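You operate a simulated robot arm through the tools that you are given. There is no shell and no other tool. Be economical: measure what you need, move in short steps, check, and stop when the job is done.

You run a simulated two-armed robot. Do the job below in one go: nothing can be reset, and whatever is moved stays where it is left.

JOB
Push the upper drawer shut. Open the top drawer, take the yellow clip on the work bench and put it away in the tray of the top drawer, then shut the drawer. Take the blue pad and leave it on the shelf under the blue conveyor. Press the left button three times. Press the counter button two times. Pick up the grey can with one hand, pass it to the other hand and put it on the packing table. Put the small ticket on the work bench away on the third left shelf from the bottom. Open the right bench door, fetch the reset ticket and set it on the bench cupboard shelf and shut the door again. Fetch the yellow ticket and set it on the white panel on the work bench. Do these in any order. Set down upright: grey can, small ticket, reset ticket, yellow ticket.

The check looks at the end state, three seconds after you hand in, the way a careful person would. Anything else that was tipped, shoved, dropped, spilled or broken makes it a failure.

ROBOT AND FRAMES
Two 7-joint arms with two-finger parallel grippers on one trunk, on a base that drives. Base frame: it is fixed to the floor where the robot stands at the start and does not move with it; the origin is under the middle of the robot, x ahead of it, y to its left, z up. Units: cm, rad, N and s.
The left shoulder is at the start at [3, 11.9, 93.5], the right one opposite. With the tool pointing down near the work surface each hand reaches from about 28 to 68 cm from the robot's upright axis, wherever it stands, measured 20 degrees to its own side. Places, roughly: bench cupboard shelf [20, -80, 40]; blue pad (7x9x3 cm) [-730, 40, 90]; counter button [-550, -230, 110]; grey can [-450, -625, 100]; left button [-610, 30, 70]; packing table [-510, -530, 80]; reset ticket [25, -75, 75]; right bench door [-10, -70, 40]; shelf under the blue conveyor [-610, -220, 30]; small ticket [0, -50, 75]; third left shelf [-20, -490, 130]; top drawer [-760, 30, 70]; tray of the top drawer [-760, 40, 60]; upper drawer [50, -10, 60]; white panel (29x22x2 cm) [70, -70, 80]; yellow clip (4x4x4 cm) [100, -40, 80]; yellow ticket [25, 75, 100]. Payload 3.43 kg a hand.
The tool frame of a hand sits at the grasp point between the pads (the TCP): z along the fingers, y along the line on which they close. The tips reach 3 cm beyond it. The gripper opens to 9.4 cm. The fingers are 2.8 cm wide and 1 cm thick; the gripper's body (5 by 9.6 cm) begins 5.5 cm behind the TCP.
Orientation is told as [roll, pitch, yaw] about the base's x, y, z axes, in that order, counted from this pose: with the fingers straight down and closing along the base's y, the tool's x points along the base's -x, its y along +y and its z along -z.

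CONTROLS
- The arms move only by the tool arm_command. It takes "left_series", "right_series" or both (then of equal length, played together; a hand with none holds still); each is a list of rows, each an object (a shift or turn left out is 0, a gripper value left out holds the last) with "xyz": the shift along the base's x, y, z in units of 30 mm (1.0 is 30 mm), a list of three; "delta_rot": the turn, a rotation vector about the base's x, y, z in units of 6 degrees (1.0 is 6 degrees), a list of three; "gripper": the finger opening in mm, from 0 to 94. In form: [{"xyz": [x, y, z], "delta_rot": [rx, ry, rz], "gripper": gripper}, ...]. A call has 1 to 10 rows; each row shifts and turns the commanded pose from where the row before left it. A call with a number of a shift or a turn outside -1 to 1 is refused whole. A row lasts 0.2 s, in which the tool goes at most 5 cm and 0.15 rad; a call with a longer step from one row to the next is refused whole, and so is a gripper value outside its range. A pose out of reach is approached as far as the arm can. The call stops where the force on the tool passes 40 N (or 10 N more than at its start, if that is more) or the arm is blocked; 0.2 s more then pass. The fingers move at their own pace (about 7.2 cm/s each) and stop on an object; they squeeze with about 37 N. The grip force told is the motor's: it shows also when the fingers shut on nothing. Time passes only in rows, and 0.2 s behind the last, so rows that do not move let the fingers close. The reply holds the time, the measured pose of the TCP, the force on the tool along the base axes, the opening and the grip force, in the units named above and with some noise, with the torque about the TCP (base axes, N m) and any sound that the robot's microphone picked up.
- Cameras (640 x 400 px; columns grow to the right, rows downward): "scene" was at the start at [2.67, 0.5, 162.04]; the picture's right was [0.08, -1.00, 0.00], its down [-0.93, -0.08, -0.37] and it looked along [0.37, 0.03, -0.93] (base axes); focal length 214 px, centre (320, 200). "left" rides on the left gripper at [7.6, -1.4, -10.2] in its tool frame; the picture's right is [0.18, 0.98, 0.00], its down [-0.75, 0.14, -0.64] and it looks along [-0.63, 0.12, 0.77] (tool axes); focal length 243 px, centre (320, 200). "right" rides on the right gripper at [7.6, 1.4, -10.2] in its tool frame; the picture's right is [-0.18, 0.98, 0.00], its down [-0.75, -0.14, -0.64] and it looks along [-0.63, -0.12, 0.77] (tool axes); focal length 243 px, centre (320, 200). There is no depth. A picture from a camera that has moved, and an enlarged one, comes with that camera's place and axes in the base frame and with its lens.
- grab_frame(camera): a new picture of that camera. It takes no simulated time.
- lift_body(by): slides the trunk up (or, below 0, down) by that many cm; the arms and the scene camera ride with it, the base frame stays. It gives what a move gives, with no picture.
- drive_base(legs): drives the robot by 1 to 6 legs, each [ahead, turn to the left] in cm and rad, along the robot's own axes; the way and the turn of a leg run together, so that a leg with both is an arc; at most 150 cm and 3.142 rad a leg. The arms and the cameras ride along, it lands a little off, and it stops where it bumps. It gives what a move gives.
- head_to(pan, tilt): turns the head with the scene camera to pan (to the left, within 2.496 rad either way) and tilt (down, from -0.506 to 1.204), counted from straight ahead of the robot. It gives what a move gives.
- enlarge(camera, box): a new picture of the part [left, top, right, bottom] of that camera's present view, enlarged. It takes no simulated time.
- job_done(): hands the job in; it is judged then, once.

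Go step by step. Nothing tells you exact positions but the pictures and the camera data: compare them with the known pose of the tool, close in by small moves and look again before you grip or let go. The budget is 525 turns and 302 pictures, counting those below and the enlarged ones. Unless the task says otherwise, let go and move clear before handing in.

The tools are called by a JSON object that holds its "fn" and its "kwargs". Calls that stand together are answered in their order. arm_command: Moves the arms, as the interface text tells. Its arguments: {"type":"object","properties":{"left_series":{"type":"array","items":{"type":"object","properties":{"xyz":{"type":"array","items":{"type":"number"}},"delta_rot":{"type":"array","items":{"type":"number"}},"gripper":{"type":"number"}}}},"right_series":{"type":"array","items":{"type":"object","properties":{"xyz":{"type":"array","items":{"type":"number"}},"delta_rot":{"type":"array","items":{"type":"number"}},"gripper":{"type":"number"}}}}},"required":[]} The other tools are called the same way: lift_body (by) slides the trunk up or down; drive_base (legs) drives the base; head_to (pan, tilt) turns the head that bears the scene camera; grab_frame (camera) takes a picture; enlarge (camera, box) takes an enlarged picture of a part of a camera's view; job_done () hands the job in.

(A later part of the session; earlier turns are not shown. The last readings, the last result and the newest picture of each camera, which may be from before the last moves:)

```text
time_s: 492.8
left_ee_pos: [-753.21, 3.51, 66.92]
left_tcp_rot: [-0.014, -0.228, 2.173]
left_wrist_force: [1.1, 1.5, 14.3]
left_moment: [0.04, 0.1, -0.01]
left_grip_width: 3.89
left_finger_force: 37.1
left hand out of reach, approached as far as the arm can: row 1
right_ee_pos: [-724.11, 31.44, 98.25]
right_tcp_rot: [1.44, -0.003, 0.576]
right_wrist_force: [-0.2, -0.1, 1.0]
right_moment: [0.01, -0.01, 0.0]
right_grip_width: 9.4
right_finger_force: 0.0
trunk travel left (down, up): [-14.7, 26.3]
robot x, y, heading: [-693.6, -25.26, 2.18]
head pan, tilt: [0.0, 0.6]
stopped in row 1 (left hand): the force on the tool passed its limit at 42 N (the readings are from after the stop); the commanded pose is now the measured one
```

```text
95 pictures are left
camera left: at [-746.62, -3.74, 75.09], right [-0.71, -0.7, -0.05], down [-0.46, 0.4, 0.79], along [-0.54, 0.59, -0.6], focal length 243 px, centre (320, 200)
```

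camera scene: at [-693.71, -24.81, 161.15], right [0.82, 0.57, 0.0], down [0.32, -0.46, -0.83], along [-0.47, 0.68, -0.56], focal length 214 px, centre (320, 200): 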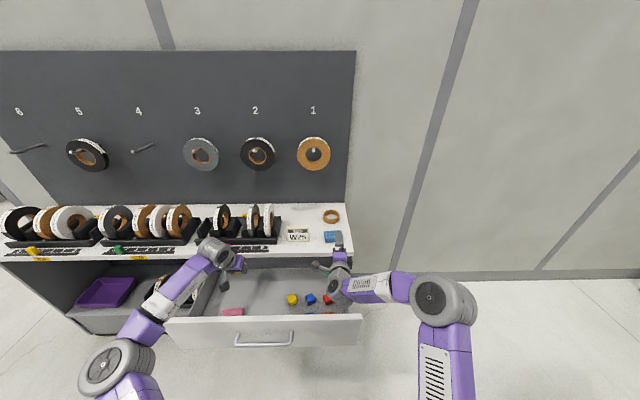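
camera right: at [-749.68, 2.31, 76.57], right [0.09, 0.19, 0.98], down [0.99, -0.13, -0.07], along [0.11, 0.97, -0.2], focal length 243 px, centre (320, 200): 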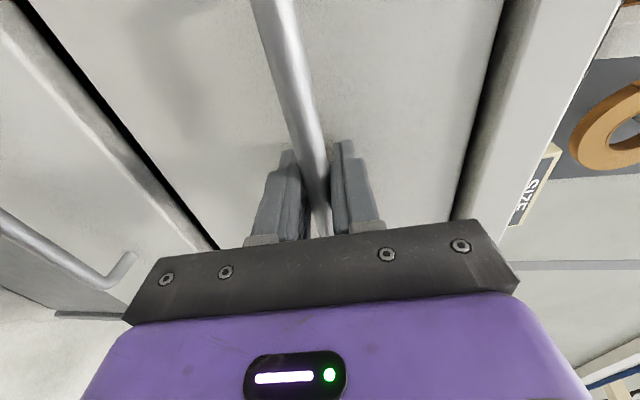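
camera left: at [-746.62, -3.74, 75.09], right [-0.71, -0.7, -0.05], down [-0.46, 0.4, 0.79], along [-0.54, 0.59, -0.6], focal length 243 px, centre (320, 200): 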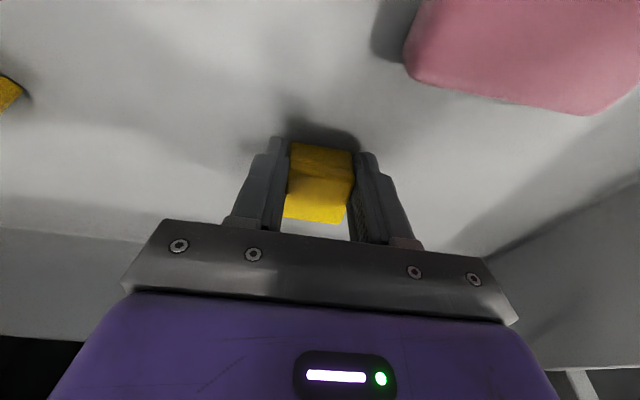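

Now with little moment, this is the clip on the drawer floor. Release.

{"fn": "arm_command", "kwargs": {"left_series": [{"xyz": [0, 0, 0.05], "gripper": 60}, {}, {}]}}

{"fn": "arm_command", "kwargs": {"left_series": [{"xyz": [0, 0, 0.5]}, {"xyz": [0, 0, 1]}, {"xyz": [0, 0, 1]}, {"xyz": [0, 0, 1]}, {"xyz": [0, 0, 1]}, {"xyz": [0, 0, 1]}, {"xyz": [0, 0, 1]}, {"xyz": [0, 0, 1]}]}}

{"fn": "grab_frame", "kwargs": {"camera": "left"}}

```text
time_s: 493.6
left_ee_pos: [-753.14, 3.26, 66.78]
left_tcp_rot: [-0.012, -0.222, 2.171]
left_wrist_force: [-0.4, 0.3, 0.0]
left_moment: [-0.04, -0.02, 0.02]
left_grip_width: 6.01
left_finger_force: 0.0
right_ee_pos: [-724.29, 31.45, 98.17]
right_tcp_rot: [1.44, -0.004, 0.575]
right_wrist_force: [-0.1, -1.2, -0.1]
right_moment: [-0.02, -0.01, 0.01]
right_grip_width: 9.41
right_finger_force: 0.1
trunk travel left (down, up): [-14.7, 26.3]
robot x, y, heading: [-693.43, -25.44, 2.179]
head pan, tilt: [0.0, 0.6]
```

```text
time_s: 495.4
left_ee_pos: [-753.0, 3.11, 89.36]
left_tcp_rot: [-0.012, -0.225, 2.171]
left_wrist_force: [-0.8, -0.2, -0.3]
left_moment: [0.01, -0.01, 0.0]
left_grip_width: 6.01
left_finger_force: 0.1
right_ee_pos: [-724.13, 31.41, 98.22]
right_tcp_rot: [1.44, -0.004, 0.575]
right_wrist_force: [-0.5, -0.5, 0.6]
right_moment: [-0.02, 0.0, 0.01]
right_grip_width: 9.4
right_finger_force: 0.0
trunk travel left (down, up): [-14.7, 26.3]
robot x, y, heading: [-693.44, -25.38, 2.177]
head pan, tilt: [0.0, 0.6]
```

```text
94 pictures are left
camera left: at [-746.44, -4.17, 97.62], right [-0.71, -0.7, -0.05], down [-0.46, 0.4, 0.79], along [-0.53, 0.59, -0.61], focal length 243 px, centre (320, 200)
```

left: 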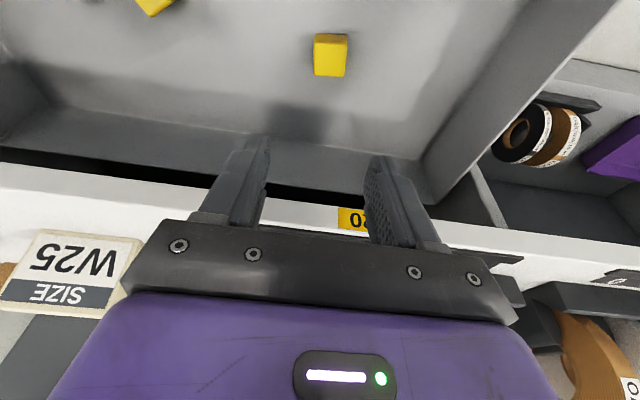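

The clip lies in the drawer. Back off and close the drawer with the right hand's closed fingers.

{"fn": "arm_command", "kwargs": {"left_series": [{"xyz": [0, 0, 1]}, {"xyz": [0, 0, 1]}, {"xyz": [0, 0, 1]}, {"xyz": [0, 0, 1]}], "right_series": [{"gripper": 0}, {}, {}, {}]}}

{"fn": "drive_base", "kwargs": {"legs": [[-40, 0]]}}

{"fn": "arm_command", "kwargs": {"right_series": [{"xyz": [-0.3, -0.2, -1]}, {"xyz": [-0.3, -0.2, -1]}, {"xyz": [-0.3, -0.2, -1]}, {"xyz": [-0.3, -0.2, -1]}, {"xyz": [0, 0, -1]}, {"xyz": [0, 0, -1]}, {"xyz": [0, 0, -1]}, {"xyz": [0, 0, -1]}]}}

{"fn": "grab_frame", "kwargs": {"camera": "scene"}}

```text
time_s: 496.4
left_ee_pos: [-753.87, 1.73, 96.96]
left_tcp_rot: [-0.012, -0.221, 2.173]
left_wrist_force: [0.1, -0.5, -0.2]
left_moment: [0.0, 0.01, 0.02]
left_grip_width: 5.97
left_finger_force: 0.1
left hand out of reach, approached as far as the arm can: row 2, 3, 4
right_ee_pos: [-724.15, 31.43, 98.21]
right_tcp_rot: [1.439, -0.006, 0.577]
right_wrist_force: [0.6, -0.7, -0.6]
right_moment: [-0.02, -0.01, 0.0]
right_grip_width: 0.02
right_finger_force: 33.1
trunk travel left (down, up): [-14.7, 26.3]
robot x, y, heading: [-693.35, -25.38, 2.181]
head pan, tilt: [0.0, 0.6]
```

```text
time_s: 498.9
left_ee_pos: [-731.37, -30.31, 96.97]
left_tcp_rot: [-0.011, -0.223, 2.171]
left_wrist_force: [0.3, 0.2, -0.3]
left_moment: [0.01, -0.03, -0.02]
left_grip_width: 6.01
left_finger_force: 0.0
right_ee_pos: [-701.69, -0.73, 98.26]
right_tcp_rot: [1.441, -0.002, 0.573]
right_wrist_force: [-0.3, 0.2, -0.2]
right_moment: [0.02, 0.01, -0.02]
right_grip_width: 0.01
right_finger_force: 32.9
trunk travel left (down, up): [-14.7, 26.3]
robot x, y, heading: [-671.12, -57.74, 2.174]
head pan, tilt: [0.0, 0.6]
```

```text
time_s: 500.7
left_ee_pos: [-731.52, -30.24, 97.03]
left_tcp_rot: [-0.012, -0.222, 2.171]
left_wrist_force: [0.0, 0.1, 0.5]
left_moment: [0.02, 0.04, 0.02]
left_grip_width: 5.98
left_finger_force: 0.0
right_ee_pos: [-705.26, -3.16, 74.13]
right_tcp_rot: [1.44, -0.003, 0.571]
right_wrist_force: [-0.2, -0.7, 0.0]
right_moment: [0.01, -0.01, 0.04]
right_grip_width: 0.0
right_finger_force: 33.2
trunk travel left (down, up): [-14.7, 26.3]
robot x, y, heading: [-670.92, -57.49, 2.175]
head pan, tilt: [0.0, 0.6]
```

```text
93 pictures are left
camera scene: at [-674.3, -52.81, 161.15], right [0.82, 0.57, 0.0], down [0.32, -0.47, -0.82], along [-0.47, 0.68, -0.57], focal length 214 px, centre (320, 200)
```

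scene: 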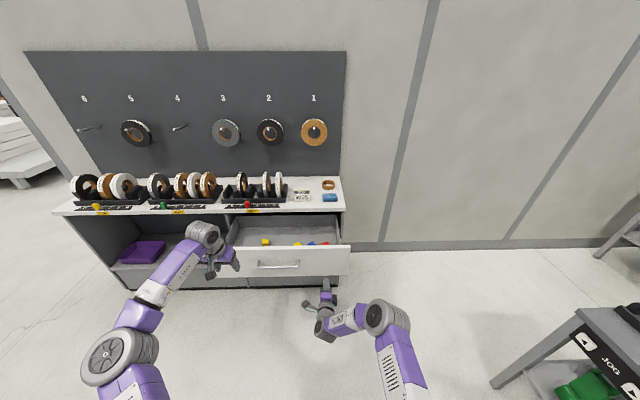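

{"fn": "drive_base", "kwargs": {"legs": [[38, 0]]}}

{"fn": "enlarge", "kwargs": {"camera": "scene", "box": [150, 170, 400, 330]}}

```text
time_s: 503.1
left_ee_pos: [-752.86, 0.67, 96.91]
left_tcp_rot: [-0.012, -0.222, 2.171]
left_wrist_force: [-0.8, 0.7, 0.1]
left_moment: [0.03, -0.01, 0.0]
left_grip_width: 6.0
left_finger_force: 0.0
right_ee_pos: [-726.33, 27.66, 74.03]
right_tcp_rot: [1.438, -0.005, 0.571]
right_wrist_force: [-0.6, 0.2, 0.1]
right_moment: [0.01, 0.01, 0.02]
right_grip_width: 0.01
right_finger_force: 33.0
trunk travel left (down, up): [-14.7, 26.3]
robot x, y, heading: [-692.04, -26.81, 2.172]
head pan, tilt: [0.0, 0.6]
```

```text
2.50 times, centred on (275, 250) of scene
camera zoom: at [-695.62, -21.88, 161.15], right [0.82, 0.57, 0.0], down [0.32, -0.47, -0.82], along [-0.47, 0.68, -0.57], focal length 536 px, centre (432, 75)
```

zoom: 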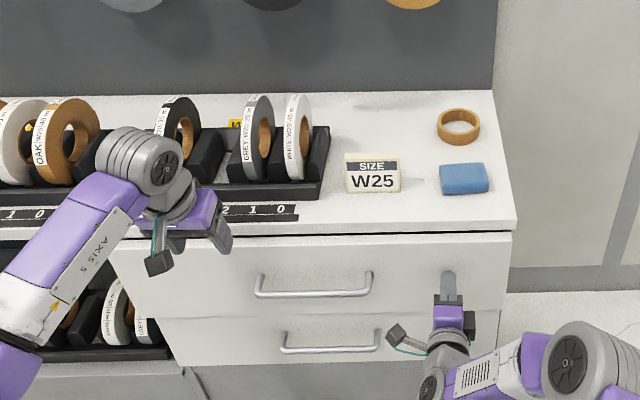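

{"fn": "arm_command", "kwargs": {"right_series": [{"xyz": [-0.3, 0.43, 0]}, {"xyz": [-0.3, 0.43, 0]}, {"xyz": [-0.3, 0.43, 0]}, {"xyz": [-0.3, 0.43, 0]}]}}

{"fn": "enlarge", "kwargs": {"camera": "scene", "box": [150, 170, 400, 330]}}

```text
time_s: 503.8
left_ee_pos: [-752.76, 0.6, 96.98]
left_tcp_rot: [-0.011, -0.222, 2.168]
left_wrist_force: [0.0, 0.6, 0.3]
left_moment: [-0.01, -0.02, -0.04]
left_grip_width: 6.0
left_finger_force: 0.0
right_ee_pos: [-728.25, 30.57, 74.09]
right_tcp_rot: [1.441, -0.004, 0.567]
right_wrist_force: [14.5, -13.9, 9.3]
right_moment: [0.26, 0.31, 0.08]
right_grip_width: 0.0
right_finger_force: 33.1
trunk travel left (down, up): [-14.7, 26.3]
robot x, y, heading: [-692.37, -26.75, 2.175]
head pan, tilt: [0.0, 0.6]
stopped in row 3 (right hand): the force on the tool passed its limit at 54 N (the readings are from after the stop); the commanded pose is now the measured one
```

```text
2.50 times, centred on (275, 250) of scene
camera zoom: at [-695.48, -22.06, 161.16], right [0.82, 0.57, 0.0], down [0.32, -0.47, -0.83], along [-0.47, 0.68, -0.56], focal length 536 px, centre (432, 75)
```

zoom: 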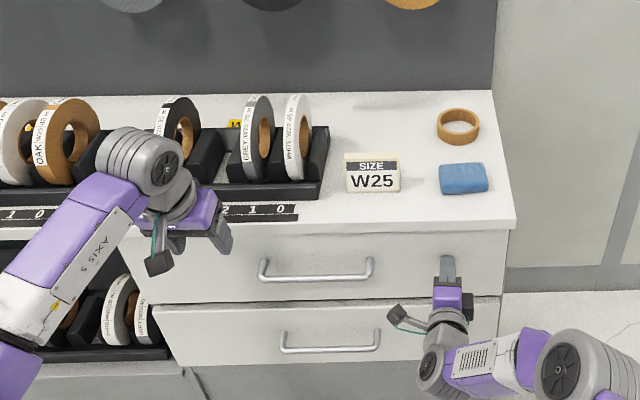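

The drawer is shut. Next the JOG "left button" and the blue pad. Back off, unroll the right hand, and look to the right.

{"fn": "drive_base", "kwargs": {"legs": [[-30, 0]]}}

{"fn": "arm_command", "kwargs": {"right_series": [{"xyz": [0, 0, 1], "delta_rot": [0.53, -0.84, 0.1]}, {"xyz": [0, 0, 1], "delta_rot": [0.53, -0.84, 0.1]}, {"xyz": [0, 0, 1], "delta_rot": [0.53, -0.84, 0.1]}, {"xyz": [0, 0, 1], "delta_rot": [0.53, -0.84, 0.1]}, {"xyz": [0, 0, 1], "delta_rot": [0.53, -0.84, 0.1]}, {"xyz": [0, 0, 1], "delta_rot": [0.53, -0.84, 0.1]}, {"xyz": [0, 0, 1], "delta_rot": [0.53, -0.84, 0.1]}, {"xyz": [0, 0, 1], "delta_rot": [0.53, -0.84, 0.1]}, {"delta_rot": [0.53, -0.84, 0.1]}, {"delta_rot": [0.53, -0.84, 0.1]}]}}

{"fn": "arm_command", "kwargs": {"right_series": [{"delta_rot": [0.53, -0.84, 0.1]}, {"delta_rot": [0.53, -0.84, 0.1]}, {"delta_rot": [0.53, -0.84, 0.1]}, {"delta_rot": [0.53, -0.84, 0.1]}, {"delta_rot": [0.53, -0.84, 0.1]}]}}

{"fn": "head_to", "kwargs": {"pan": -1.2, "tilt": 0.7}}

{"fn": "grab_frame", "kwargs": {"camera": "scene"}}

```text
time_s: 505.9
left_ee_pos: [-735.41, -24.04, 96.86]
left_tcp_rot: [-0.012, -0.227, 2.163]
left_wrist_force: [-0.8, 0.4, -0.5]
left_moment: [0.0, -0.01, 0.03]
left_grip_width: 6.01
left_finger_force: 0.2
right_ee_pos: [-710.86, 5.79, 73.99]
right_tcp_rot: [1.441, -0.003, 0.563]
right_wrist_force: [-0.6, 0.0, 0.3]
right_moment: [-0.03, -0.02, -0.01]
right_grip_width: 0.0
right_finger_force: 33.4
trunk travel left (down, up): [-14.7, 26.3]
robot x, y, heading: [-674.97, -52.08, 2.166]
head pan, tilt: [0.0, 0.6]
```

```text
time_s: 508.1
left_ee_pos: [-735.34, -24.17, 96.91]
left_tcp_rot: [-0.012, -0.222, 2.162]
left_wrist_force: [0.1, 0.8, -0.2]
left_moment: [-0.02, -0.01, 0.02]
left_grip_width: 5.99
left_finger_force: 0.0
right_ee_pos: [-710.9, 5.9, 97.8]
right_tcp_rot: [1.338, -1.043, 0.737]
right_wrist_force: [-0.1, 0.4, -0.2]
right_moment: [-0.03, -0.01, 0.05]
right_grip_width: 0.0
right_finger_force: 32.9
trunk travel left (down, up): [-14.7, 26.3]
robot x, y, heading: [-674.75, -51.93, 2.167]
head pan, tilt: [0.0, 0.6]
```

```text
time_s: 509.3
left_ee_pos: [-735.44, -24.05, 96.87]
left_tcp_rot: [-0.012, -0.22, 2.162]
left_wrist_force: [0.7, -0.1, -0.2]
left_moment: [-0.01, -0.02, 0.03]
left_grip_width: 5.99
left_finger_force: 0.0
right_ee_pos: [-711.05, 5.81, 97.93]
right_tcp_rot: [-0.068, -1.471, 2.17]
right_wrist_force: [-0.3, -0.3, -1.0]
right_moment: [-0.05, -0.01, 0.04]
right_grip_width: 0.0
right_finger_force: 33.2
trunk travel left (down, up): [-14.7, 26.3]
robot x, y, heading: [-674.98, -51.7, 2.166]
head pan, tilt: [0.0, 0.6]
```

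```text
time_s: 510.7
left_ee_pos: [-735.31, -24.19, 96.85]
left_tcp_rot: [-0.011, -0.222, 2.163]
left_wrist_force: [-0.3, 0.4, -0.4]
left_moment: [0.02, -0.03, 0.01]
left_grip_width: 6.03
left_finger_force: 0.0
right_ee_pos: [-711.06, 5.77, 98.02]
right_tcp_rot: [-0.038, -1.471, 2.141]
right_wrist_force: [0.0, -0.4, -0.6]
right_moment: [0.01, -0.01, -0.02]
right_grip_width: 0.01
right_finger_force: 33.4
trunk travel left (down, up): [-14.7, 26.3]
robot x, y, heading: [-674.93, -51.77, 2.17]
head pan, tilt: [-1.201, 0.7]
```

```text
90 pictures are left
camera scene: at [-668.58, -47.35, 160.29], right [0.82, -0.57, 0.0], down [-0.37, -0.53, -0.77], along [0.43, 0.63, -0.64], focal length 214 px, centre (320, 200)
```

scene: 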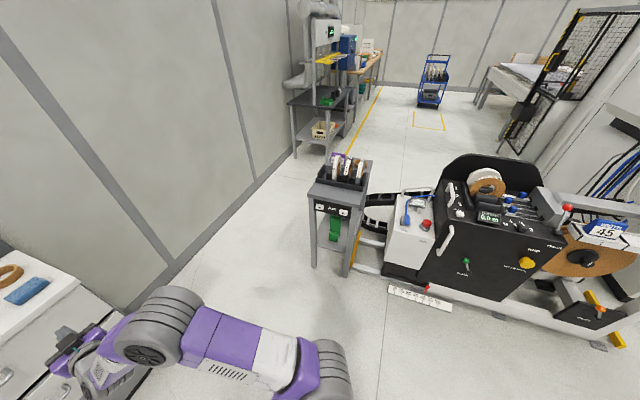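

{"fn": "enlarge", "kwargs": {"camera": "scene", "box": [280, 140, 400, 240]}}

```text
4.00 times, centred on (340, 190) of scene
camera zoom: at [-668.58, -47.35, 160.29], right [0.82, -0.57, 0.0], down [-0.37, -0.53, -0.77], along [0.43, 0.63, -0.64], focal length 858 px, centre (240, 240)
```

zoom: 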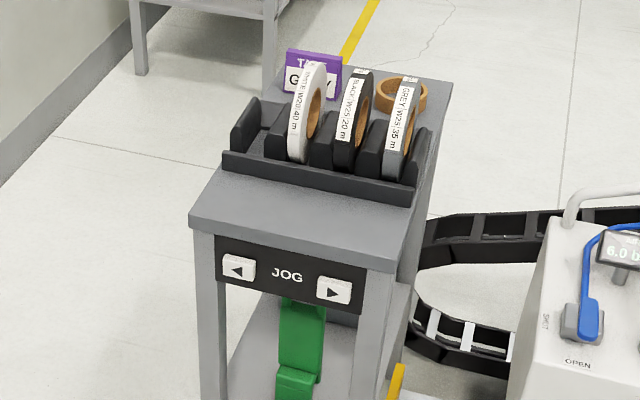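

The JOG panel's face is perpendicular to the a direction; left button at about (-613,34,72). Drive so I face it with the right hand.

{"fn": "drive_base", "kwargs": {"legs": [[0, -0.655], [60, 0], [0, -0.905]]}}

{"fn": "head_to", "kwargs": {"pan": 0.0, "tilt": 0.8}}

{"fn": "grab_frame", "kwargs": {"camera": "scene"}}

{"fn": "grab_frame", "kwargs": {"camera": "right"}}

```text
time_s: 518.2
left_ee_pos: [-643.72, 67.22, 96.87]
left_tcp_rot: [-0.012, -0.221, 0.595]
left_wrist_force: [0.6, -0.7, 0.2]
left_moment: [0.01, 0.0, -0.02]
left_grip_width: 5.98
left_finger_force: 0.1
right_ee_pos: [-613.82, 42.91, 98.05]
right_tcp_rot: [-0.043, -1.471, 0.579]
right_wrist_force: [-0.4, -0.5, 0.1]
right_moment: [0.0, -0.02, 0.01]
right_grip_width: 0.02
right_finger_force: 33.3
trunk travel left (down, up): [-14.7, 26.3]
robot x, y, heading: [-671.56, 7.04, 0.6]
head pan, tilt: [-1.201, 0.7]
```

```text
time_s: 519.6
left_ee_pos: [-643.77, 67.33, 96.89]
left_tcp_rot: [-0.011, -0.221, 0.595]
left_wrist_force: [0.1, -0.5, 0.0]
left_moment: [-0.05, -0.02, 0.02]
left_grip_width: 6.03
left_finger_force: 0.0
right_ee_pos: [-613.68, 43.05, 98.06]
right_tcp_rot: [-0.047, -1.472, 0.582]
right_wrist_force: [-0.2, -0.5, 0.4]
right_moment: [0.0, -0.01, -0.03]
right_grip_width: 0.0
right_finger_force: 32.6
trunk travel left (down, up): [-14.7, 26.3]
robot x, y, heading: [-671.59, 7.37, 0.603]
head pan, tilt: [0.0, 0.799]
```

```text
88 pictures are left
camera scene: at [-667.19, 9.84, 159.46], right [0.56, -0.83, 0.0], down [-0.59, -0.41, -0.7], along [0.58, 0.39, -0.72], focal length 214 px, centre (320, 200)
```

scene: 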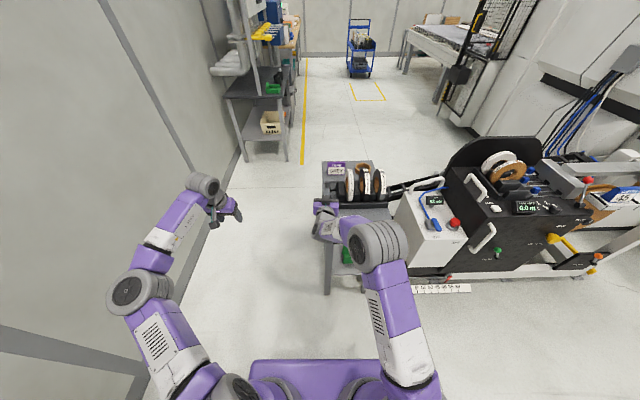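

```text
87 pictures are left
camera right: at [-624.13, 38.55, 91.52], right [-0.49, 0.86, 0.18], down [-0.41, -0.41, 0.81], along [0.77, 0.32, 0.55], focal length 243 px, centre (320, 200)
```

right: 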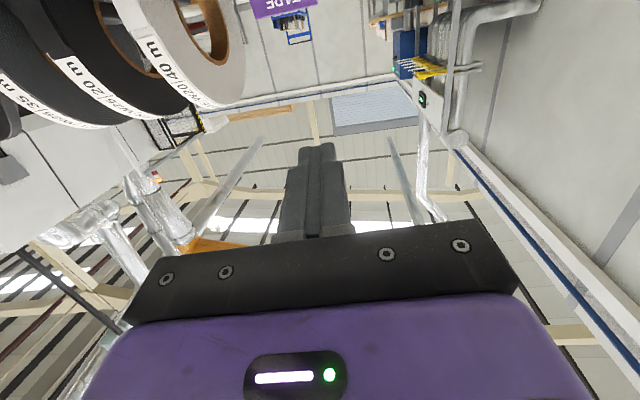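

The hand hovers just over the stand's edge; retract it first, then lower it to button height.

{"fn": "arm_command", "kwargs": {"right_series": [{"xyz": [-0.8, -0.56, 0]}, {"xyz": [-0.8, -0.56, 0]}, {"xyz": [-0.8, -0.56, 0]}, {"xyz": [-0.8, -0.56, 0]}, {"xyz": [-0.8, -0.56, 0]}, {"xyz": [-0.8, -0.56, 0]}, {"xyz": [-0.8, -0.56, 0]}]}}

{"fn": "arm_command", "kwargs": {"right_series": [{"xyz": [0.2, -0.25, -1]}, {"xyz": [0.2, -0.25, -1]}, {"xyz": [0.2, -0.25, -1]}, {"xyz": [0.2, -0.25, -1]}, {"xyz": [0.2, -0.25, -1]}, {"xyz": [0.2, -0.25, -1]}, {"xyz": [0.2, -0.25, -1]}, {"xyz": [0, -0.2, -1]}, {"xyz": [0, 0, -0.5]}]}}

{"fn": "grab_frame", "kwargs": {"camera": "right"}}

{"fn": "enlarge", "kwargs": {"camera": "scene", "box": [280, 150, 440, 300]}}

```text
time_s: 521.2
left_ee_pos: [-643.8, 67.27, 96.75]
left_tcp_rot: [-0.012, -0.221, 0.597]
left_wrist_force: [0.0, 0.1, 0.1]
left_moment: [0.01, -0.05, 0.02]
left_grip_width: 6.01
left_finger_force: 0.1
right_ee_pos: [-630.81, 31.19, 97.98]
right_tcp_rot: [-0.044, -1.472, 0.58]
right_wrist_force: [-0.1, -0.2, -0.2]
right_moment: [-0.01, -0.04, -0.01]
right_grip_width: 0.0
right_finger_force: 33.2
trunk travel left (down, up): [-14.7, 26.3]
robot x, y, heading: [-671.34, 6.94, 0.602]
head pan, tilt: [0.0, 0.799]
```

```text
time_s: 523.2
left_ee_pos: [-643.74, 67.25, 96.89]
left_tcp_rot: [-0.013, -0.222, 0.594]
left_wrist_force: [-0.7, 0.0, 0.6]
left_moment: [-0.03, 0.02, 0.02]
left_grip_width: 6.02
left_finger_force: 0.0
right_ee_pos: [-626.42, 25.43, 72.38]
right_tcp_rot: [-0.043, -1.471, 0.576]
right_wrist_force: [0.6, -0.1, -0.3]
right_moment: [-0.02, 0.0, -0.02]
right_grip_width: 0.01
right_finger_force: 33.5
trunk travel left (down, up): [-14.7, 26.3]
robot x, y, heading: [-671.26, 7.21, 0.602]
head pan, tilt: [0.0, 0.799]
```

```text
86 pictures are left
camera right: at [-636.7, 20.96, 65.96], right [-0.49, 0.86, 0.18], down [-0.41, -0.41, 0.81], along [0.77, 0.32, 0.55], focal length 243 px, centre (320, 200)
```

right: 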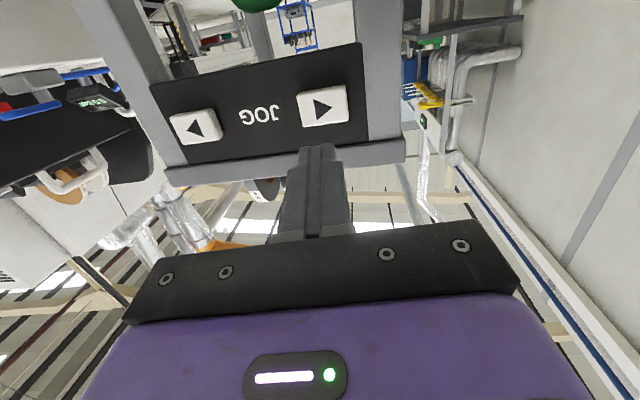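

```text
2.67 times, centred on (360, 225) of scene
camera zoom: at [-667.19, 9.84, 159.46], right [0.57, -0.82, 0.0], down [-0.59, -0.41, -0.7], along [0.57, 0.39, -0.72], focal length 572 px, centre (213, 133)
```

zoom: 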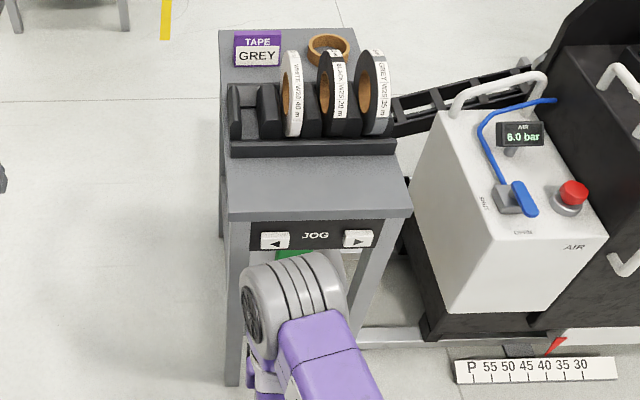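

Left button at (-613,33.5,71.6). Approach to within about 2 cm.

{"fn": "arm_command", "kwargs": {"right_series": [{"xyz": [0.93, 0.4, 0]}, {"xyz": [0.84, 0.545, -0.05]}, {"xyz": [0.84, 0.545, -0.05]}, {"xyz": [0.3, 0.2, 0]}]}}

{"fn": "grab_frame", "kwargs": {"camera": "right"}}

```text
time_s: 524.2
left_ee_pos: [-643.78, 67.27, 96.86]
left_tcp_rot: [-0.013, -0.22, 0.594]
left_wrist_force: [-0.3, -0.4, -0.7]
left_moment: [0.0, 0.01, 0.0]
left_grip_width: 6.01
left_finger_force: 0.0
right_ee_pos: [-617.66, 30.56, 72.15]
right_tcp_rot: [-0.044, -1.47, 0.58]
right_wrist_force: [-0.2, 0.1, -0.1]
right_moment: [0.03, -0.01, -0.01]
right_grip_width: 0.0
right_finger_force: 33.1
trunk travel left (down, up): [-14.7, 26.3]
robot x, y, heading: [-671.4, 7.09, 0.601]
head pan, tilt: [0.0, 0.799]
```

```text
84 pictures are left
camera right: at [-627.94, 26.04, 65.69], right [-0.49, 0.86, 0.18], down [-0.41, -0.41, 0.81], along [0.77, 0.32, 0.55], focal length 243 px, centre (320, 200)
```

right: 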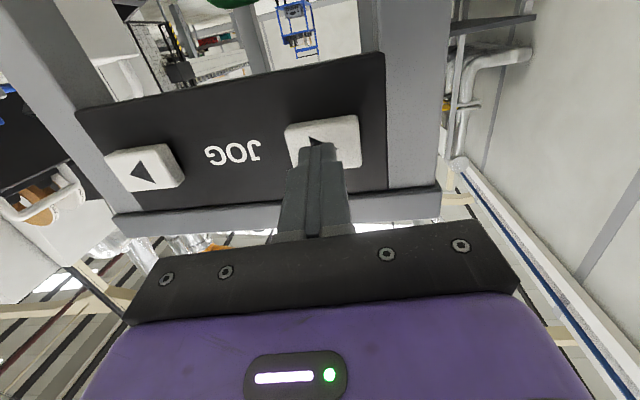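

{"fn": "arm_command", "kwargs": {"right_series": [{"xyz": [0.3, 0.195, 0]}, {"xyz": [0.3, 0.195, 0]}, {"xyz": [0.2, 0.13, 0]}, {"xyz": [0.1, 0.065, 0]}]}}

```text
time_s: 525.3
left_ee_pos: [-644.05, 67.05, 97.1]
left_tcp_rot: [-0.013, -0.225, 0.595]
left_wrist_force: [0.6, 0.1, 0.8]
left_moment: [-0.04, -0.02, -0.01]
left_grip_width: 5.98
left_finger_force: 0.0
right_ee_pos: [-615.64, 31.94, 72.04]
right_tcp_rot: [-0.048, -1.467, 0.584]
right_wrist_force: [-25.0, -17.2, 12.4]
right_moment: [0.4, -0.56, 0.07]
right_grip_width: 0.0
right_finger_force: 33.1
trunk travel left (down, up): [-14.7, 26.3]
robot x, y, heading: [-671.31, 7.25, 0.604]
head pan, tilt: [0.0, 0.799]
heard: click
stopped in row 4 (right hand): the force on the tool passed its limit at 41 N (the readings are from after the stop); the commanded pose is now the measured one
```

One click. Retract and press again.

{"fn": "arm_command", "kwargs": {"right_series": [{"xyz": [-0.4, -0.26, 0]}, {"xyz": [-0.4, -0.26, 0]}, {}]}}

{"fn": "arm_command", "kwargs": {"right_series": [{"xyz": [0.35, 0.23, 0]}, {"xyz": [0.3, 0.195, 0]}, {"xyz": [0.15, 0.1, 0]}, {"xyz": [0.1, 0.065, 0]}]}}

```text
time_s: 526.1
left_ee_pos: [-643.83, 67.3, 96.82]
left_tcp_rot: [-0.011, -0.221, 0.594]
left_wrist_force: [-0.5, -0.5, 0.3]
left_moment: [0.03, 0.0, 0.01]
left_grip_width: 5.99
left_finger_force: 0.0
right_ee_pos: [-617.44, 30.53, 71.78]
right_tcp_rot: [-0.043, -1.465, 0.579]
right_wrist_force: [-0.4, -0.5, -0.6]
right_moment: [0.0, 0.01, 0.0]
right_grip_width: 0.0
right_finger_force: 32.9
trunk travel left (down, up): [-14.7, 26.3]
robot x, y, heading: [-671.21, 7.26, 0.594]
head pan, tilt: [0.0, 0.799]
```

```text
time_s: 527.1
left_ee_pos: [-644.22, 67.06, 97.04]
left_tcp_rot: [-0.012, -0.225, 0.596]
left_wrist_force: [0.1, -0.3, -0.6]
left_moment: [0.0, 0.0, 0.0]
left_grip_width: 5.98
left_finger_force: 0.2
right_ee_pos: [-615.68, 31.91, 71.58]
right_tcp_rot: [-0.052, -1.458, 0.591]
right_wrist_force: [-25.6, -17.4, 12.6]
right_moment: [0.45, -0.57, 0.03]
right_grip_width: 0.0
right_finger_force: 33.3
trunk travel left (down, up): [-14.7, 26.3]
robot x, y, heading: [-671.52, 6.64, 0.604]
head pan, tilt: [0.0, 0.799]
heard: click
stopped in row 4 (right hand): the force on the tool passed its limit at 42 N (the readings are from after the stop); the commanded pose is now the measured one
```

{"fn": "arm_command", "kwargs": {"right_series": [{"xyz": [-0.4, -0.26, 0]}, {"xyz": [-0.4, -0.26, 0]}, {}]}}

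{"fn": "arm_command", "kwargs": {"right_series": [{"xyz": [0.35, 0.23, 0]}, {"xyz": [0.3, 0.195, 0]}, {"xyz": [0.15, 0.1, 0]}, {"xyz": [0.1, 0.065, 0]}]}}

```text
time_s: 527.9
left_ee_pos: [-643.78, 67.34, 96.81]
left_tcp_rot: [-0.013, -0.222, 0.594]
left_wrist_force: [-0.2, 0.4, -0.3]
left_moment: [0.01, 0.0, -0.07]
left_grip_width: 5.98
left_finger_force: 0.0
right_ee_pos: [-617.77, 30.5, 71.5]
right_tcp_rot: [-0.048, -1.455, 0.584]
right_wrist_force: [-1.1, -0.1, 0.1]
right_moment: [-0.02, 0.01, 0.01]
right_grip_width: 0.0
right_finger_force: 32.8
trunk travel left (down, up): [-14.7, 26.3]
robot x, y, heading: [-670.89, 7.03, 0.599]
head pan, tilt: [0.0, 0.799]
```

```text
time_s: 529.0
left_ee_pos: [-644.29, 66.92, 97.12]
left_tcp_rot: [-0.012, -0.228, 0.592]
left_wrist_force: [-0.5, 0.4, -0.8]
left_moment: [-0.07, 0.02, 0.02]
left_grip_width: 6.01
left_finger_force: 0.1
right_ee_pos: [-615.65, 31.96, 71.46]
right_tcp_rot: [-0.049, -1.451, 0.584]
right_wrist_force: [-110.1, -73.1, 38.2]
right_moment: [1.44, -1.79, -0.08]
right_grip_width: 0.01
right_finger_force: 32.7
trunk travel left (down, up): [-14.7, 26.3]
robot x, y, heading: [-671.51, 6.6, 0.604]
head pan, tilt: [0.0, 0.799]
heard: click
stopped in row 4 (right hand): the force on the tool passed its limit at 43 N (the readings are from after the stop); the commanded pose is now the measured one
```

Three clicks. Retract.

{"fn": "arm_command", "kwargs": {"right_series": [{"xyz": [-0.5, -0.33, 0]}, {"xyz": [-0.84, -0.545, 0]}, {"xyz": [-0.84, -0.545, 0]}, {"xyz": [-0.84, -0.545, 0.3]}, {"xyz": [-0.84, -0.545, 1]}, {"xyz": [0, 0, 1]}, {"xyz": [0, 0, 1]}, {"xyz": [0, 0, 1]}, {"xyz": [0, 0, 1]}, {"xyz": [0, 0, 1]}]}}

{"fn": "enlarge", "kwargs": {"camera": "scene", "box": [280, 150, 440, 300]}}

```text
time_s: 531.1
left_ee_pos: [-643.95, 67.12, 96.9]
left_tcp_rot: [-0.011, -0.223, 0.595]
left_wrist_force: [-0.6, 0.2, -0.2]
left_moment: [0.01, 0.01, 0.0]
left_grip_width: 6.01
left_finger_force: 0.1
right_ee_pos: [-626.82, 24.65, 90.15]
right_tcp_rot: [-0.056, -1.447, 0.592]
right_wrist_force: [0.0, -0.1, 0.3]
right_moment: [0.01, 0.01, -0.04]
right_grip_width: 0.01
right_finger_force: 32.9
trunk travel left (down, up): [-14.7, 26.3]
robot x, y, heading: [-671.08, 6.89, 0.601]
head pan, tilt: [0.0, 0.799]
```

```text
2.67 times, centred on (360, 225) of scene
camera zoom: at [-667.39, 9.69, 159.47], right [0.56, -0.83, 0.0], down [-0.59, -0.4, -0.7], along [0.58, 0.39, -0.72], focal length 572 px, centre (213, 133)
```

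zoom: 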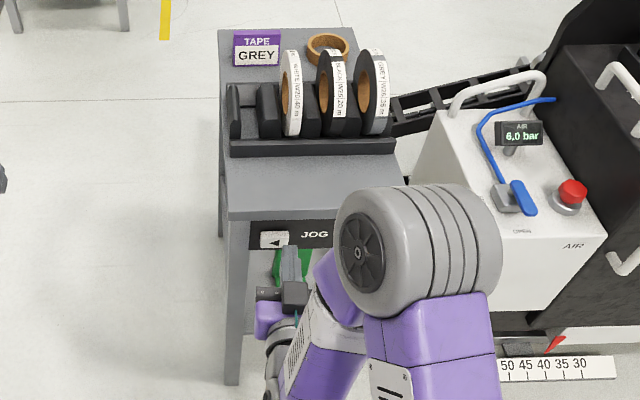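

All three presses are done and the stand is undisturbed. Now move to the right of the drawer station to take the blue pad from its side.

{"fn": "drive_base", "kwargs": {"legs": [[0, -2.16], [-50, 0], [0, -0.97]]}}

{"fn": "lift_body", "kwargs": {"by": 8}}

{"fn": "head_to", "kwargs": {"pan": -0.1, "tilt": 0.8}}

{"fn": "grab_frame", "kwargs": {"camera": "scene"}}

{"fn": "grab_frame", "kwargs": {"camera": "right"}}

```text
time_s: 541.7
left_ee_pos: [-700.82, -4.0, 96.95]
left_tcp_rot: [-0.014, -0.223, -2.541]
left_wrist_force: [0.0, 0.1, 0.2]
left_moment: [0.02, 0.0, -0.02]
left_grip_width: 6.01
left_finger_force: 0.0
right_ee_pos: [-718.31, 38.46, 90.18]
right_tcp_rot: [-0.05, -1.448, -2.546]
right_wrist_force: [0.4, 0.0, 0.2]
right_moment: [0.02, -0.01, 0.03]
right_grip_width: 0.0
right_finger_force: 32.6
trunk travel left (down, up): [-14.7, 26.3]
robot x, y, heading: [-673.57, 56.31, -2.538]
head pan, tilt: [0.0, 0.799]
```

```text
time_s: 542.9
left_ee_pos: [-700.83, -4.08, 104.83]
left_tcp_rot: [-0.01, -0.223, -2.54]
left_wrist_force: [0.3, -1.2, 0.2]
left_moment: [-0.01, -0.02, 0.06]
left_grip_width: 6.01
left_finger_force: 0.2
right_ee_pos: [-718.28, 38.5, 98.25]
right_tcp_rot: [-0.052, -1.45, -2.542]
right_wrist_force: [0.3, -0.3, -0.5]
right_moment: [-0.02, -0.04, 0.0]
right_grip_width: 0.0
right_finger_force: 33.0
trunk travel left (down, up): [-22.7, 18.3]
robot x, y, heading: [-673.43, 56.72, -2.536]
head pan, tilt: [0.0, 0.799]
```

```text
time_s: 543.5
left_ee_pos: [-700.91, -4.05, 104.92]
left_tcp_rot: [-0.013, -0.221, -2.539]
left_wrist_force: [0.3, -0.4, 0.3]
left_moment: [0.03, 0.02, 0.01]
left_grip_width: 6.0
left_finger_force: 0.0
right_ee_pos: [-718.27, 38.42, 98.24]
right_tcp_rot: [-0.053, -1.449, -2.545]
right_wrist_force: [-0.3, 0.1, 0.0]
right_moment: [0.01, 0.0, 0.02]
right_grip_width: 0.0
right_finger_force: 33.1
trunk travel left (down, up): [-22.7, 18.3]
robot x, y, heading: [-673.58, 56.45, -2.534]
head pan, tilt: [-0.099, 0.799]
```

```text
82 pictures are left
camera scene: at [-678.18, 54.31, 167.46], right [-0.49, 0.87, 0.0], down [0.63, 0.35, -0.7], along [-0.61, -0.34, -0.72], focal length 214 px, centre (320, 200)
```

scene: 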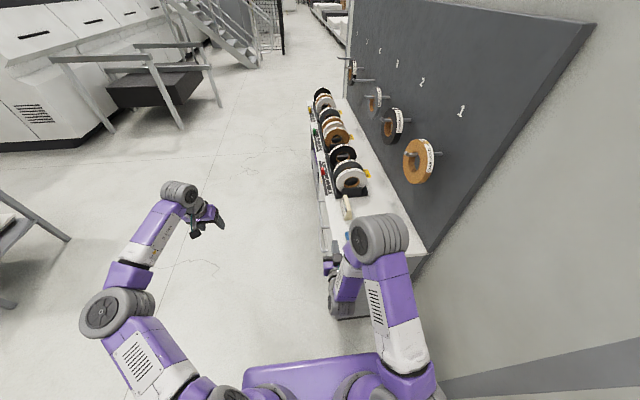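

```text
81 pictures are left
camera right: at [-708.21, 42.84, 91.97], right [0.49, -0.85, 0.18], down [0.4, 0.4, 0.83], along [-0.78, -0.34, 0.53], focal length 243 px, centre (320, 200)
```

right: 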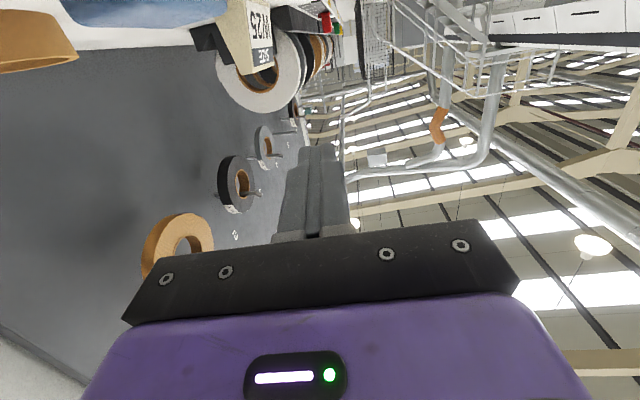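

{"fn": "arm_command", "kwargs": {"right_series": [{"xyz": [0.56, 0.94, 0.3], "delta_rot": [0.56, -0.83, 0], "gripper": 90}, {"xyz": [0.56, 0.94, 0.3], "delta_rot": [0.56, -0.83, 0]}, {"xyz": [0.56, 0.94, 0], "delta_rot": [0.56, -0.83, 0]}, {"xyz": [0.56, 0.94, 0], "delta_rot": [0.56, -0.83, 0]}, {"xyz": [0.56, 0.94, 0]}, {"xyz": [0.5, 0.8, 0]}]}}

{"fn": "grab_frame", "kwargs": {"camera": "right"}}

{"fn": "enlarge", "kwargs": {"camera": "scene", "box": [280, 150, 440, 300]}}

```text
time_s: 544.9
left_ee_pos: [-700.91, -4.1, 104.87]
left_tcp_rot: [-0.013, -0.221, -2.539]
left_wrist_force: [-0.3, 0.1, -0.8]
left_moment: [0.02, 0.01, 0.03]
left_grip_width: 6.0
left_finger_force: 0.0
right_ee_pos: [-718.39, 42.66, 97.81]
right_tcp_rot: [-0.05, -1.028, -2.55]
right_wrist_force: [-0.3, 0.2, -0.5]
right_moment: [0.0, 0.01, 0.0]
right_grip_width: 9.0
right_finger_force: 0.2
right hand out of reach, approached as far as the arm can: row 1, 2, 3, 4, 5, 6
trunk travel left (down, up): [-22.7, 18.3]
robot x, y, heading: [-673.69, 56.55, -2.532]
head pan, tilt: [-0.099, 0.799]
```

```text
80 pictures are left
camera right: at [-707.01, 48.05, 96.65], right [0.44, -0.89, 0.13], down [0.08, 0.18, 0.98], along [-0.9, -0.42, 0.15], focal length 243 px, centre (320, 200)
```

right: 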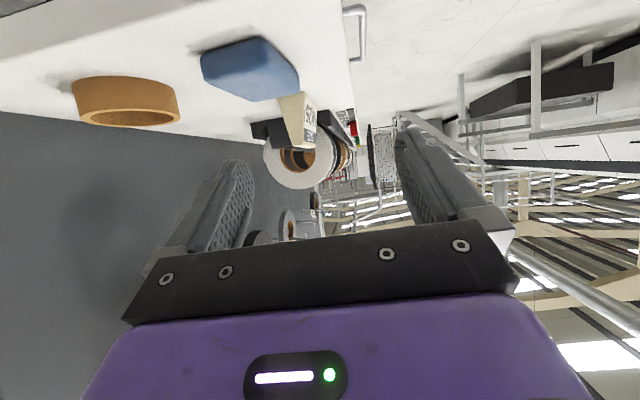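

```text
2.67 times, centred on (360, 225) of scene
camera zoom: at [-678.19, 54.34, 167.46], right [-0.49, 0.87, 0.0], down [0.63, 0.35, -0.7], along [-0.61, -0.34, -0.72], focal length 572 px, centre (213, 133)
```

zoom: 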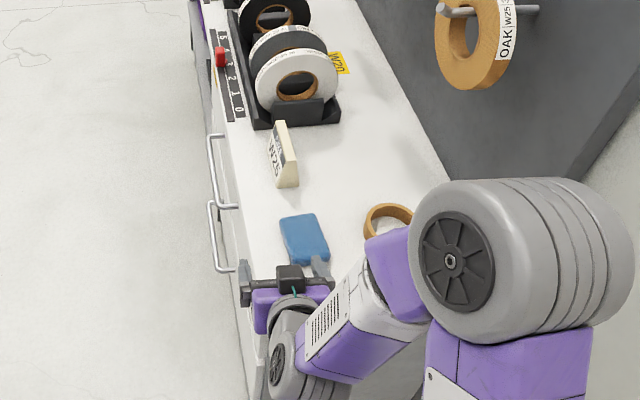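

{"fn": "drive_base", "kwargs": {"legs": [[-13, 0]]}}

{"fn": "arm_command", "kwargs": {"right_series": [{"xyz": [-0.55, 0.8, 0]}, {"xyz": [-0.55, 0.8, 0]}]}}

{"fn": "grab_frame", "kwargs": {"camera": "right"}}

```text
time_s: 546.2
left_ee_pos: [-690.23, 3.29, 104.92]
left_tcp_rot: [-0.012, -0.225, -2.539]
left_wrist_force: [0.4, 0.1, -0.1]
left_moment: [-0.03, 0.02, -0.01]
left_grip_width: 6.0
left_finger_force: 0.0
right_ee_pos: [-707.83, 49.84, 97.97]
right_tcp_rot: [-0.051, -1.03, -2.548]
right_wrist_force: [0.5, 0.3, 0.7]
right_moment: [0.02, -0.02, 0.01]
right_grip_width: 9.01
right_finger_force: 0.0
trunk travel left (down, up): [-22.7, 18.3]
robot x, y, heading: [-663.64, 63.9, -2.535]
head pan, tilt: [-0.099, 0.799]
```

```text
time_s: 546.8
left_ee_pos: [-690.23, 3.31, 104.8]
left_tcp_rot: [-0.012, -0.221, -2.539]
left_wrist_force: [-0.3, 0.9, 0.4]
left_moment: [0.01, 0.0, -0.01]
left_grip_width: 5.98
left_finger_force: 0.1
right_ee_pos: [-711.6, 54.66, 97.94]
right_tcp_rot: [-0.05, -1.03, -2.548]
right_wrist_force: [-0.6, 0.2, 0.4]
right_moment: [-0.01, 0.02, -0.03]
right_grip_width: 9.0
right_finger_force: 0.1
trunk travel left (down, up): [-22.7, 18.3]
robot x, y, heading: [-663.21, 63.83, -2.53]
head pan, tilt: [-0.099, 0.799]
```

```text
78 pictures are left
camera right: at [-700.15, 60.08, 96.67], right [0.44, -0.89, 0.13], down [0.08, 0.18, 0.98], along [-0.9, -0.42, 0.15], focal length 243 px, centre (320, 200)
```

right: 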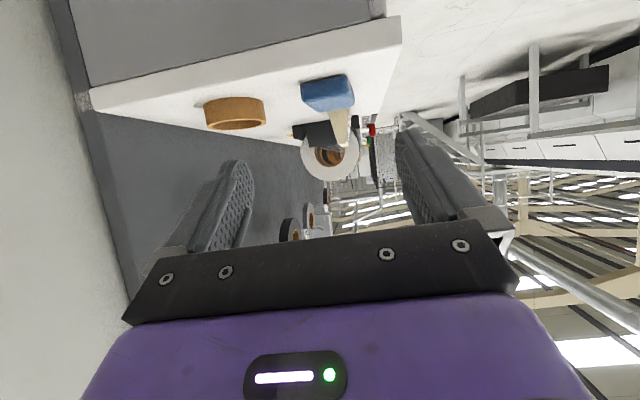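

{"fn": "arm_command", "kwargs": {"right_series": [{"xyz": [0, 0, -1]}, {"xyz": [0, 0, -1]}, {"xyz": [0, 0, -0.3]}, {"xyz": [-0.82, -0.55, 0]}, {"xyz": [-0.82, -0.55, 0]}]}}

{"fn": "grab_frame", "kwargs": {"camera": "right"}}

```text
time_s: 548.0
left_ee_pos: [-690.4, 3.27, 104.85]
left_tcp_rot: [-0.012, -0.223, -2.54]
left_wrist_force: [0.0, 0.4, 0.3]
left_moment: [-0.01, -0.03, 0.01]
left_grip_width: 6.0
left_finger_force: 0.0
right_ee_pos: [-716.16, 51.49, 91.23]
right_tcp_rot: [-0.05, -1.031, -2.548]
right_wrist_force: [-1.0, -0.8, -0.5]
right_moment: [0.02, 0.01, -0.02]
right_grip_width: 8.99
right_finger_force: 0.0
trunk travel left (down, up): [-22.7, 18.3]
robot x, y, heading: [-663.11, 63.46, -2.539]
head pan, tilt: [-0.099, 0.799]
```

```text
77 pictures are left
camera right: at [-704.59, 56.91, 89.92], right [0.43, -0.89, 0.13], down [0.08, 0.18, 0.98], along [-0.9, -0.42, 0.15], focal length 243 px, centre (320, 200)
```

right: 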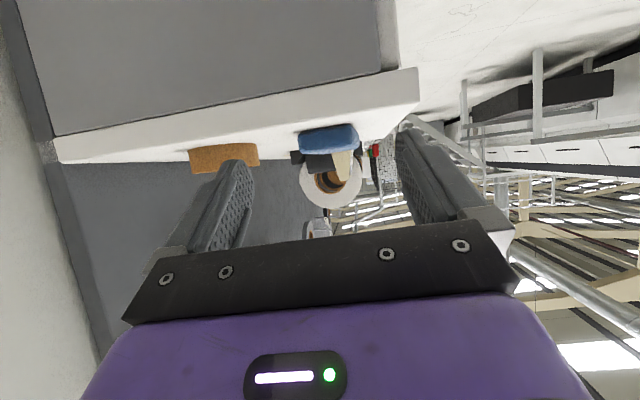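

{"fn": "arm_command", "kwargs": {"right_series": [{"xyz": [-0.21, 0.3, -0.33]}, {"xyz": [-0.82, -0.55, 0]}, {"xyz": [-0.82, -0.55, 0]}, {"xyz": [-0.82, -0.55, 0]}]}}

{"fn": "grab_frame", "kwargs": {"camera": "right"}}

```text
time_s: 549.0
left_ee_pos: [-690.42, 3.25, 104.92]
left_tcp_rot: [-0.013, -0.222, -2.539]
left_wrist_force: [0.2, -0.1, 0.6]
left_moment: [-0.04, 0.05, 0.04]
left_grip_width: 6.0
left_finger_force: 0.1
right_ee_pos: [-724.0, 47.33, 89.99]
right_tcp_rot: [-0.051, -1.028, -2.548]
right_wrist_force: [0.5, -0.5, 0.7]
right_moment: [0.01, 0.07, -0.01]
right_grip_width: 9.01
right_finger_force: 0.1
trunk travel left (down, up): [-22.7, 18.3]
robot x, y, heading: [-662.76, 63.56, -2.537]
head pan, tilt: [-0.099, 0.799]
```

```text
76 pictures are left
camera right: at [-712.56, 52.76, 88.76], right [0.44, -0.89, 0.13], down [0.08, 0.18, 0.98], along [-0.9, -0.42, 0.15], focal length 243 px, centre (320, 200)
```

right: 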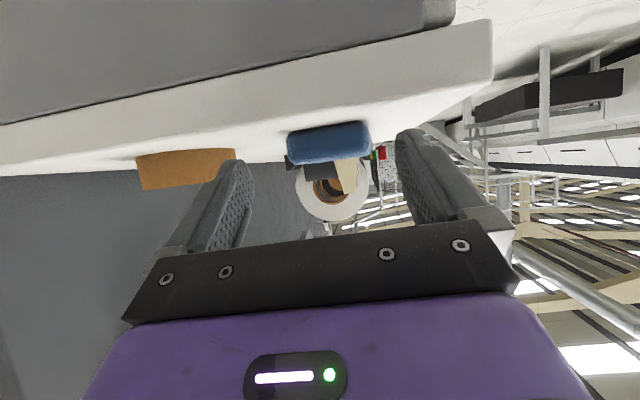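

{"fn": "arm_command", "kwargs": {"right_series": [{"xyz": [-0.82, -0.55, 0]}, {"xyz": [-0.82, -0.55, 0]}, {"xyz": [-0.82, -0.55, 0]}, {"xyz": [-0.35, -0.24, 0]}]}}

{"fn": "grab_frame", "kwargs": {"camera": "right"}}

```text
time_s: 550.0
left_ee_pos: [-690.29, 3.37, 104.77]
left_tcp_rot: [-0.011, -0.222, -2.539]
left_wrist_force: [-0.6, 0.8, -0.8]
left_moment: [0.02, -0.01, 0.0]
left_grip_width: 6.0
left_finger_force: 0.0
right_ee_pos: [-732.42, 41.8, 90.02]
right_tcp_rot: [-0.05, -1.03, -2.549]
right_wrist_force: [-0.8, 0.8, -0.3]
right_moment: [0.04, -0.01, 0.01]
right_grip_width: 9.0
right_finger_force: 0.2
trunk travel left (down, up): [-22.7, 18.3]
robot x, y, heading: [-663.07, 63.91, -2.531]
head pan, tilt: [-0.099, 0.799]
```

```text
75 pictures are left
camera right: at [-721.11, 47.16, 88.75], right [0.44, -0.89, 0.13], down [0.08, 0.18, 0.98], along [-0.9, -0.42, 0.15], focal length 243 px, centre (320, 200)
```

right: 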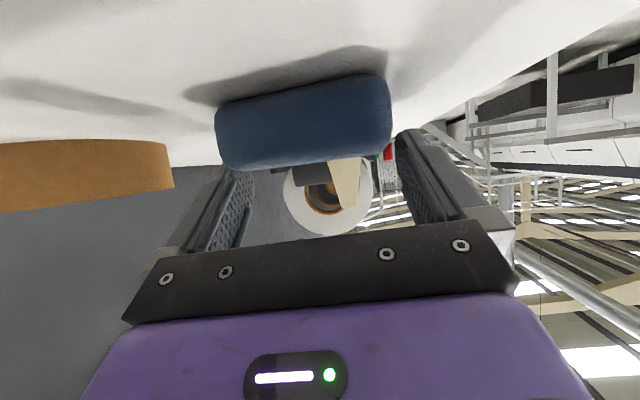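

{"fn": "arm_command", "kwargs": {"right_series": [{"gripper": 0}, {}, {}, {}]}}

{"fn": "arm_command", "kwargs": {"right_series": [{"xyz": [0, 0, 0.4]}, {"xyz": [0, 0, 0.8]}, {"xyz": [0, 0, 1]}]}}

{"fn": "grab_frame", "kwargs": {"camera": "right"}}

```text
time_s: 551.0
left_ee_pos: [-690.41, 3.32, 104.94]
left_tcp_rot: [-0.014, -0.221, -2.54]
left_wrist_force: [-0.7, -0.6, 0.5]
left_moment: [0.01, 0.0, 0.01]
left_grip_width: 5.98
left_finger_force: 0.0
right_ee_pos: [-732.44, 41.78, 90.01]
right_tcp_rot: [-0.052, -1.03, -2.548]
right_wrist_force: [-0.9, 0.1, 1.0]
right_moment: [0.02, 0.04, 0.03]
right_grip_width: 6.58
right_finger_force: 37.1
trunk travel left (down, up): [-22.7, 18.3]
robot x, y, heading: [-663.48, 64.24, -2.536]
head pan, tilt: [-0.099, 0.799]
```

```text
time_s: 551.8
left_ee_pos: [-690.4, 3.4, 104.82]
left_tcp_rot: [-0.012, -0.223, -2.541]
left_wrist_force: [0.5, -0.7, -0.1]
left_moment: [0.0, 0.0, 0.01]
left_grip_width: 5.99
left_finger_force: 0.0
right_ee_pos: [-732.53, 41.64, 96.54]
right_tcp_rot: [-0.051, -1.03, -2.547]
right_wrist_force: [-0.2, 0.3, 0.3]
right_moment: [0.0, 0.04, -0.02]
right_grip_width: 6.55
right_finger_force: 37.6
trunk travel left (down, up): [-22.7, 18.3]
robot x, y, heading: [-662.97, 63.61, -2.536]
head pan, tilt: [-0.099, 0.799]
```

```text
74 pictures are left
camera right: at [-721.19, 47.11, 95.34], right [0.43, -0.89, 0.13], down [0.08, 0.18, 0.98], along [-0.9, -0.42, 0.15], focal length 243 px, centre (320, 200)
```

right: 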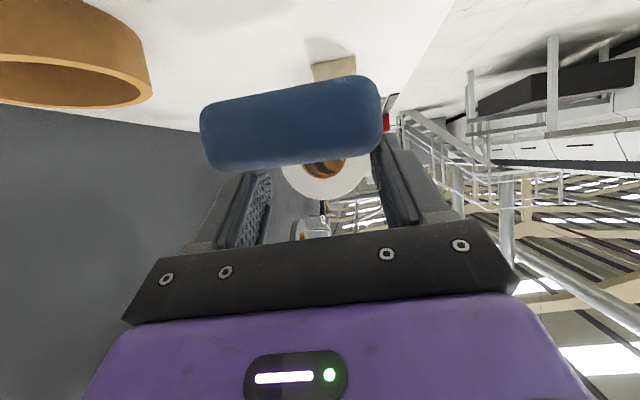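

Blue pad held. Raise it, back out and drive to the blue conveyor's left side.

{"fn": "arm_command", "kwargs": {"right_series": [{"xyz": [0, 0, 1]}, {"xyz": [0, 0, 1]}, {"xyz": [0.3, 0.2, 1]}, {"xyz": [0.5, 0.3, 1]}, {"xyz": [0.8, 0.5, 1]}, {"xyz": [0.8, 0.5, 0.5]}]}}

{"fn": "drive_base", "kwargs": {"legs": [[-8, 0], [0, 0.52], [132, 0], [134, 0], [0, 1.05], [110, 0]]}}

{"fn": "head_to", "kwargs": {"pan": 0.9, "tilt": 0.8}}

{"fn": "grab_frame", "kwargs": {"camera": "scene"}}

```text
time_s: 553.2
left_ee_pos: [-690.31, 3.36, 104.85]
left_tcp_rot: [-0.012, -0.223, -2.542]
left_wrist_force: [-0.2, 0.3, -0.3]
left_moment: [0.01, 0.02, -0.02]
left_grip_width: 6.02
left_finger_force: 0.1
right_ee_pos: [-725.39, 46.26, 113.29]
right_tcp_rot: [-0.051, -1.029, -2.549]
right_wrist_force: [0.2, 0.3, -0.4]
right_moment: [0.04, -0.01, 0.01]
right_grip_width: 6.51
right_finger_force: 36.4
trunk travel left (down, up): [-22.7, 18.3]
robot x, y, heading: [-663.06, 63.78, -2.532]
head pan, tilt: [-0.099, 0.799]
```

```text
time_s: 576.0
left_ee_pos: [-647.03, -284.15, 104.72]
left_tcp_rot: [-0.012, -0.222, -0.95]
left_wrist_force: [-0.3, 0.0, 0.4]
left_moment: [-0.03, -0.01, 0.01]
left_grip_width: 6.0
left_finger_force: 0.1
right_ee_pos: [-689.38, -319.92, 113.13]
right_tcp_rot: [-0.051, -1.03, -0.96]
right_wrist_force: [0.4, -1.0, 0.2]
right_moment: [-0.03, 0.02, 0.04]
right_grip_width: 6.36
right_finger_force: 37.0
trunk travel left (down, up): [-22.7, 18.3]
robot x, y, heading: [-708.09, -257.91, -0.946]
head pan, tilt: [-0.099, 0.799]
```

```text
time_s: 577.3
left_ee_pos: [-646.89, -284.1, 104.96]
left_tcp_rot: [-0.013, -0.222, -0.949]
left_wrist_force: [0.5, -0.7, -0.2]
left_moment: [0.02, 0.01, 0.0]
left_grip_width: 6.0
left_finger_force: 0.2
right_ee_pos: [-689.27, -319.99, 113.0]
right_tcp_rot: [-0.05, -1.031, -0.96]
right_wrist_force: [-0.4, -0.6, 0.4]
right_moment: [0.0, 0.0, 0.01]
right_grip_width: 6.34
right_finger_force: 37.2
trunk travel left (down, up): [-22.7, 18.3]
robot x, y, heading: [-707.91, -257.96, -0.942]
head pan, tilt: [0.901, 0.799]
```

```text
73 pictures are left
camera scene: at [-701.67, -255.84, 167.46], right [-0.05, -1.0, 0.0], down [-0.72, 0.03, -0.7], along [0.7, -0.03, -0.72], focal length 214 px, centre (320, 200)
```

scene: 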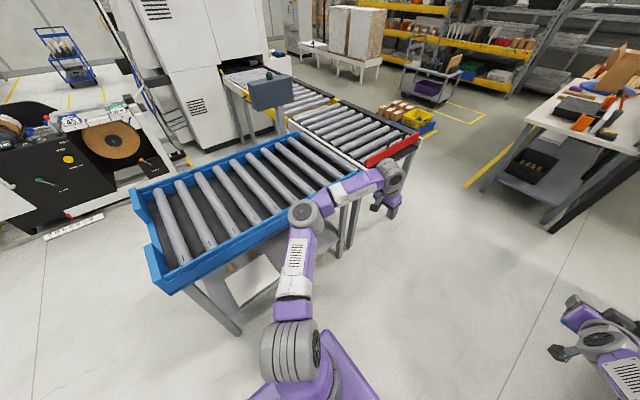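

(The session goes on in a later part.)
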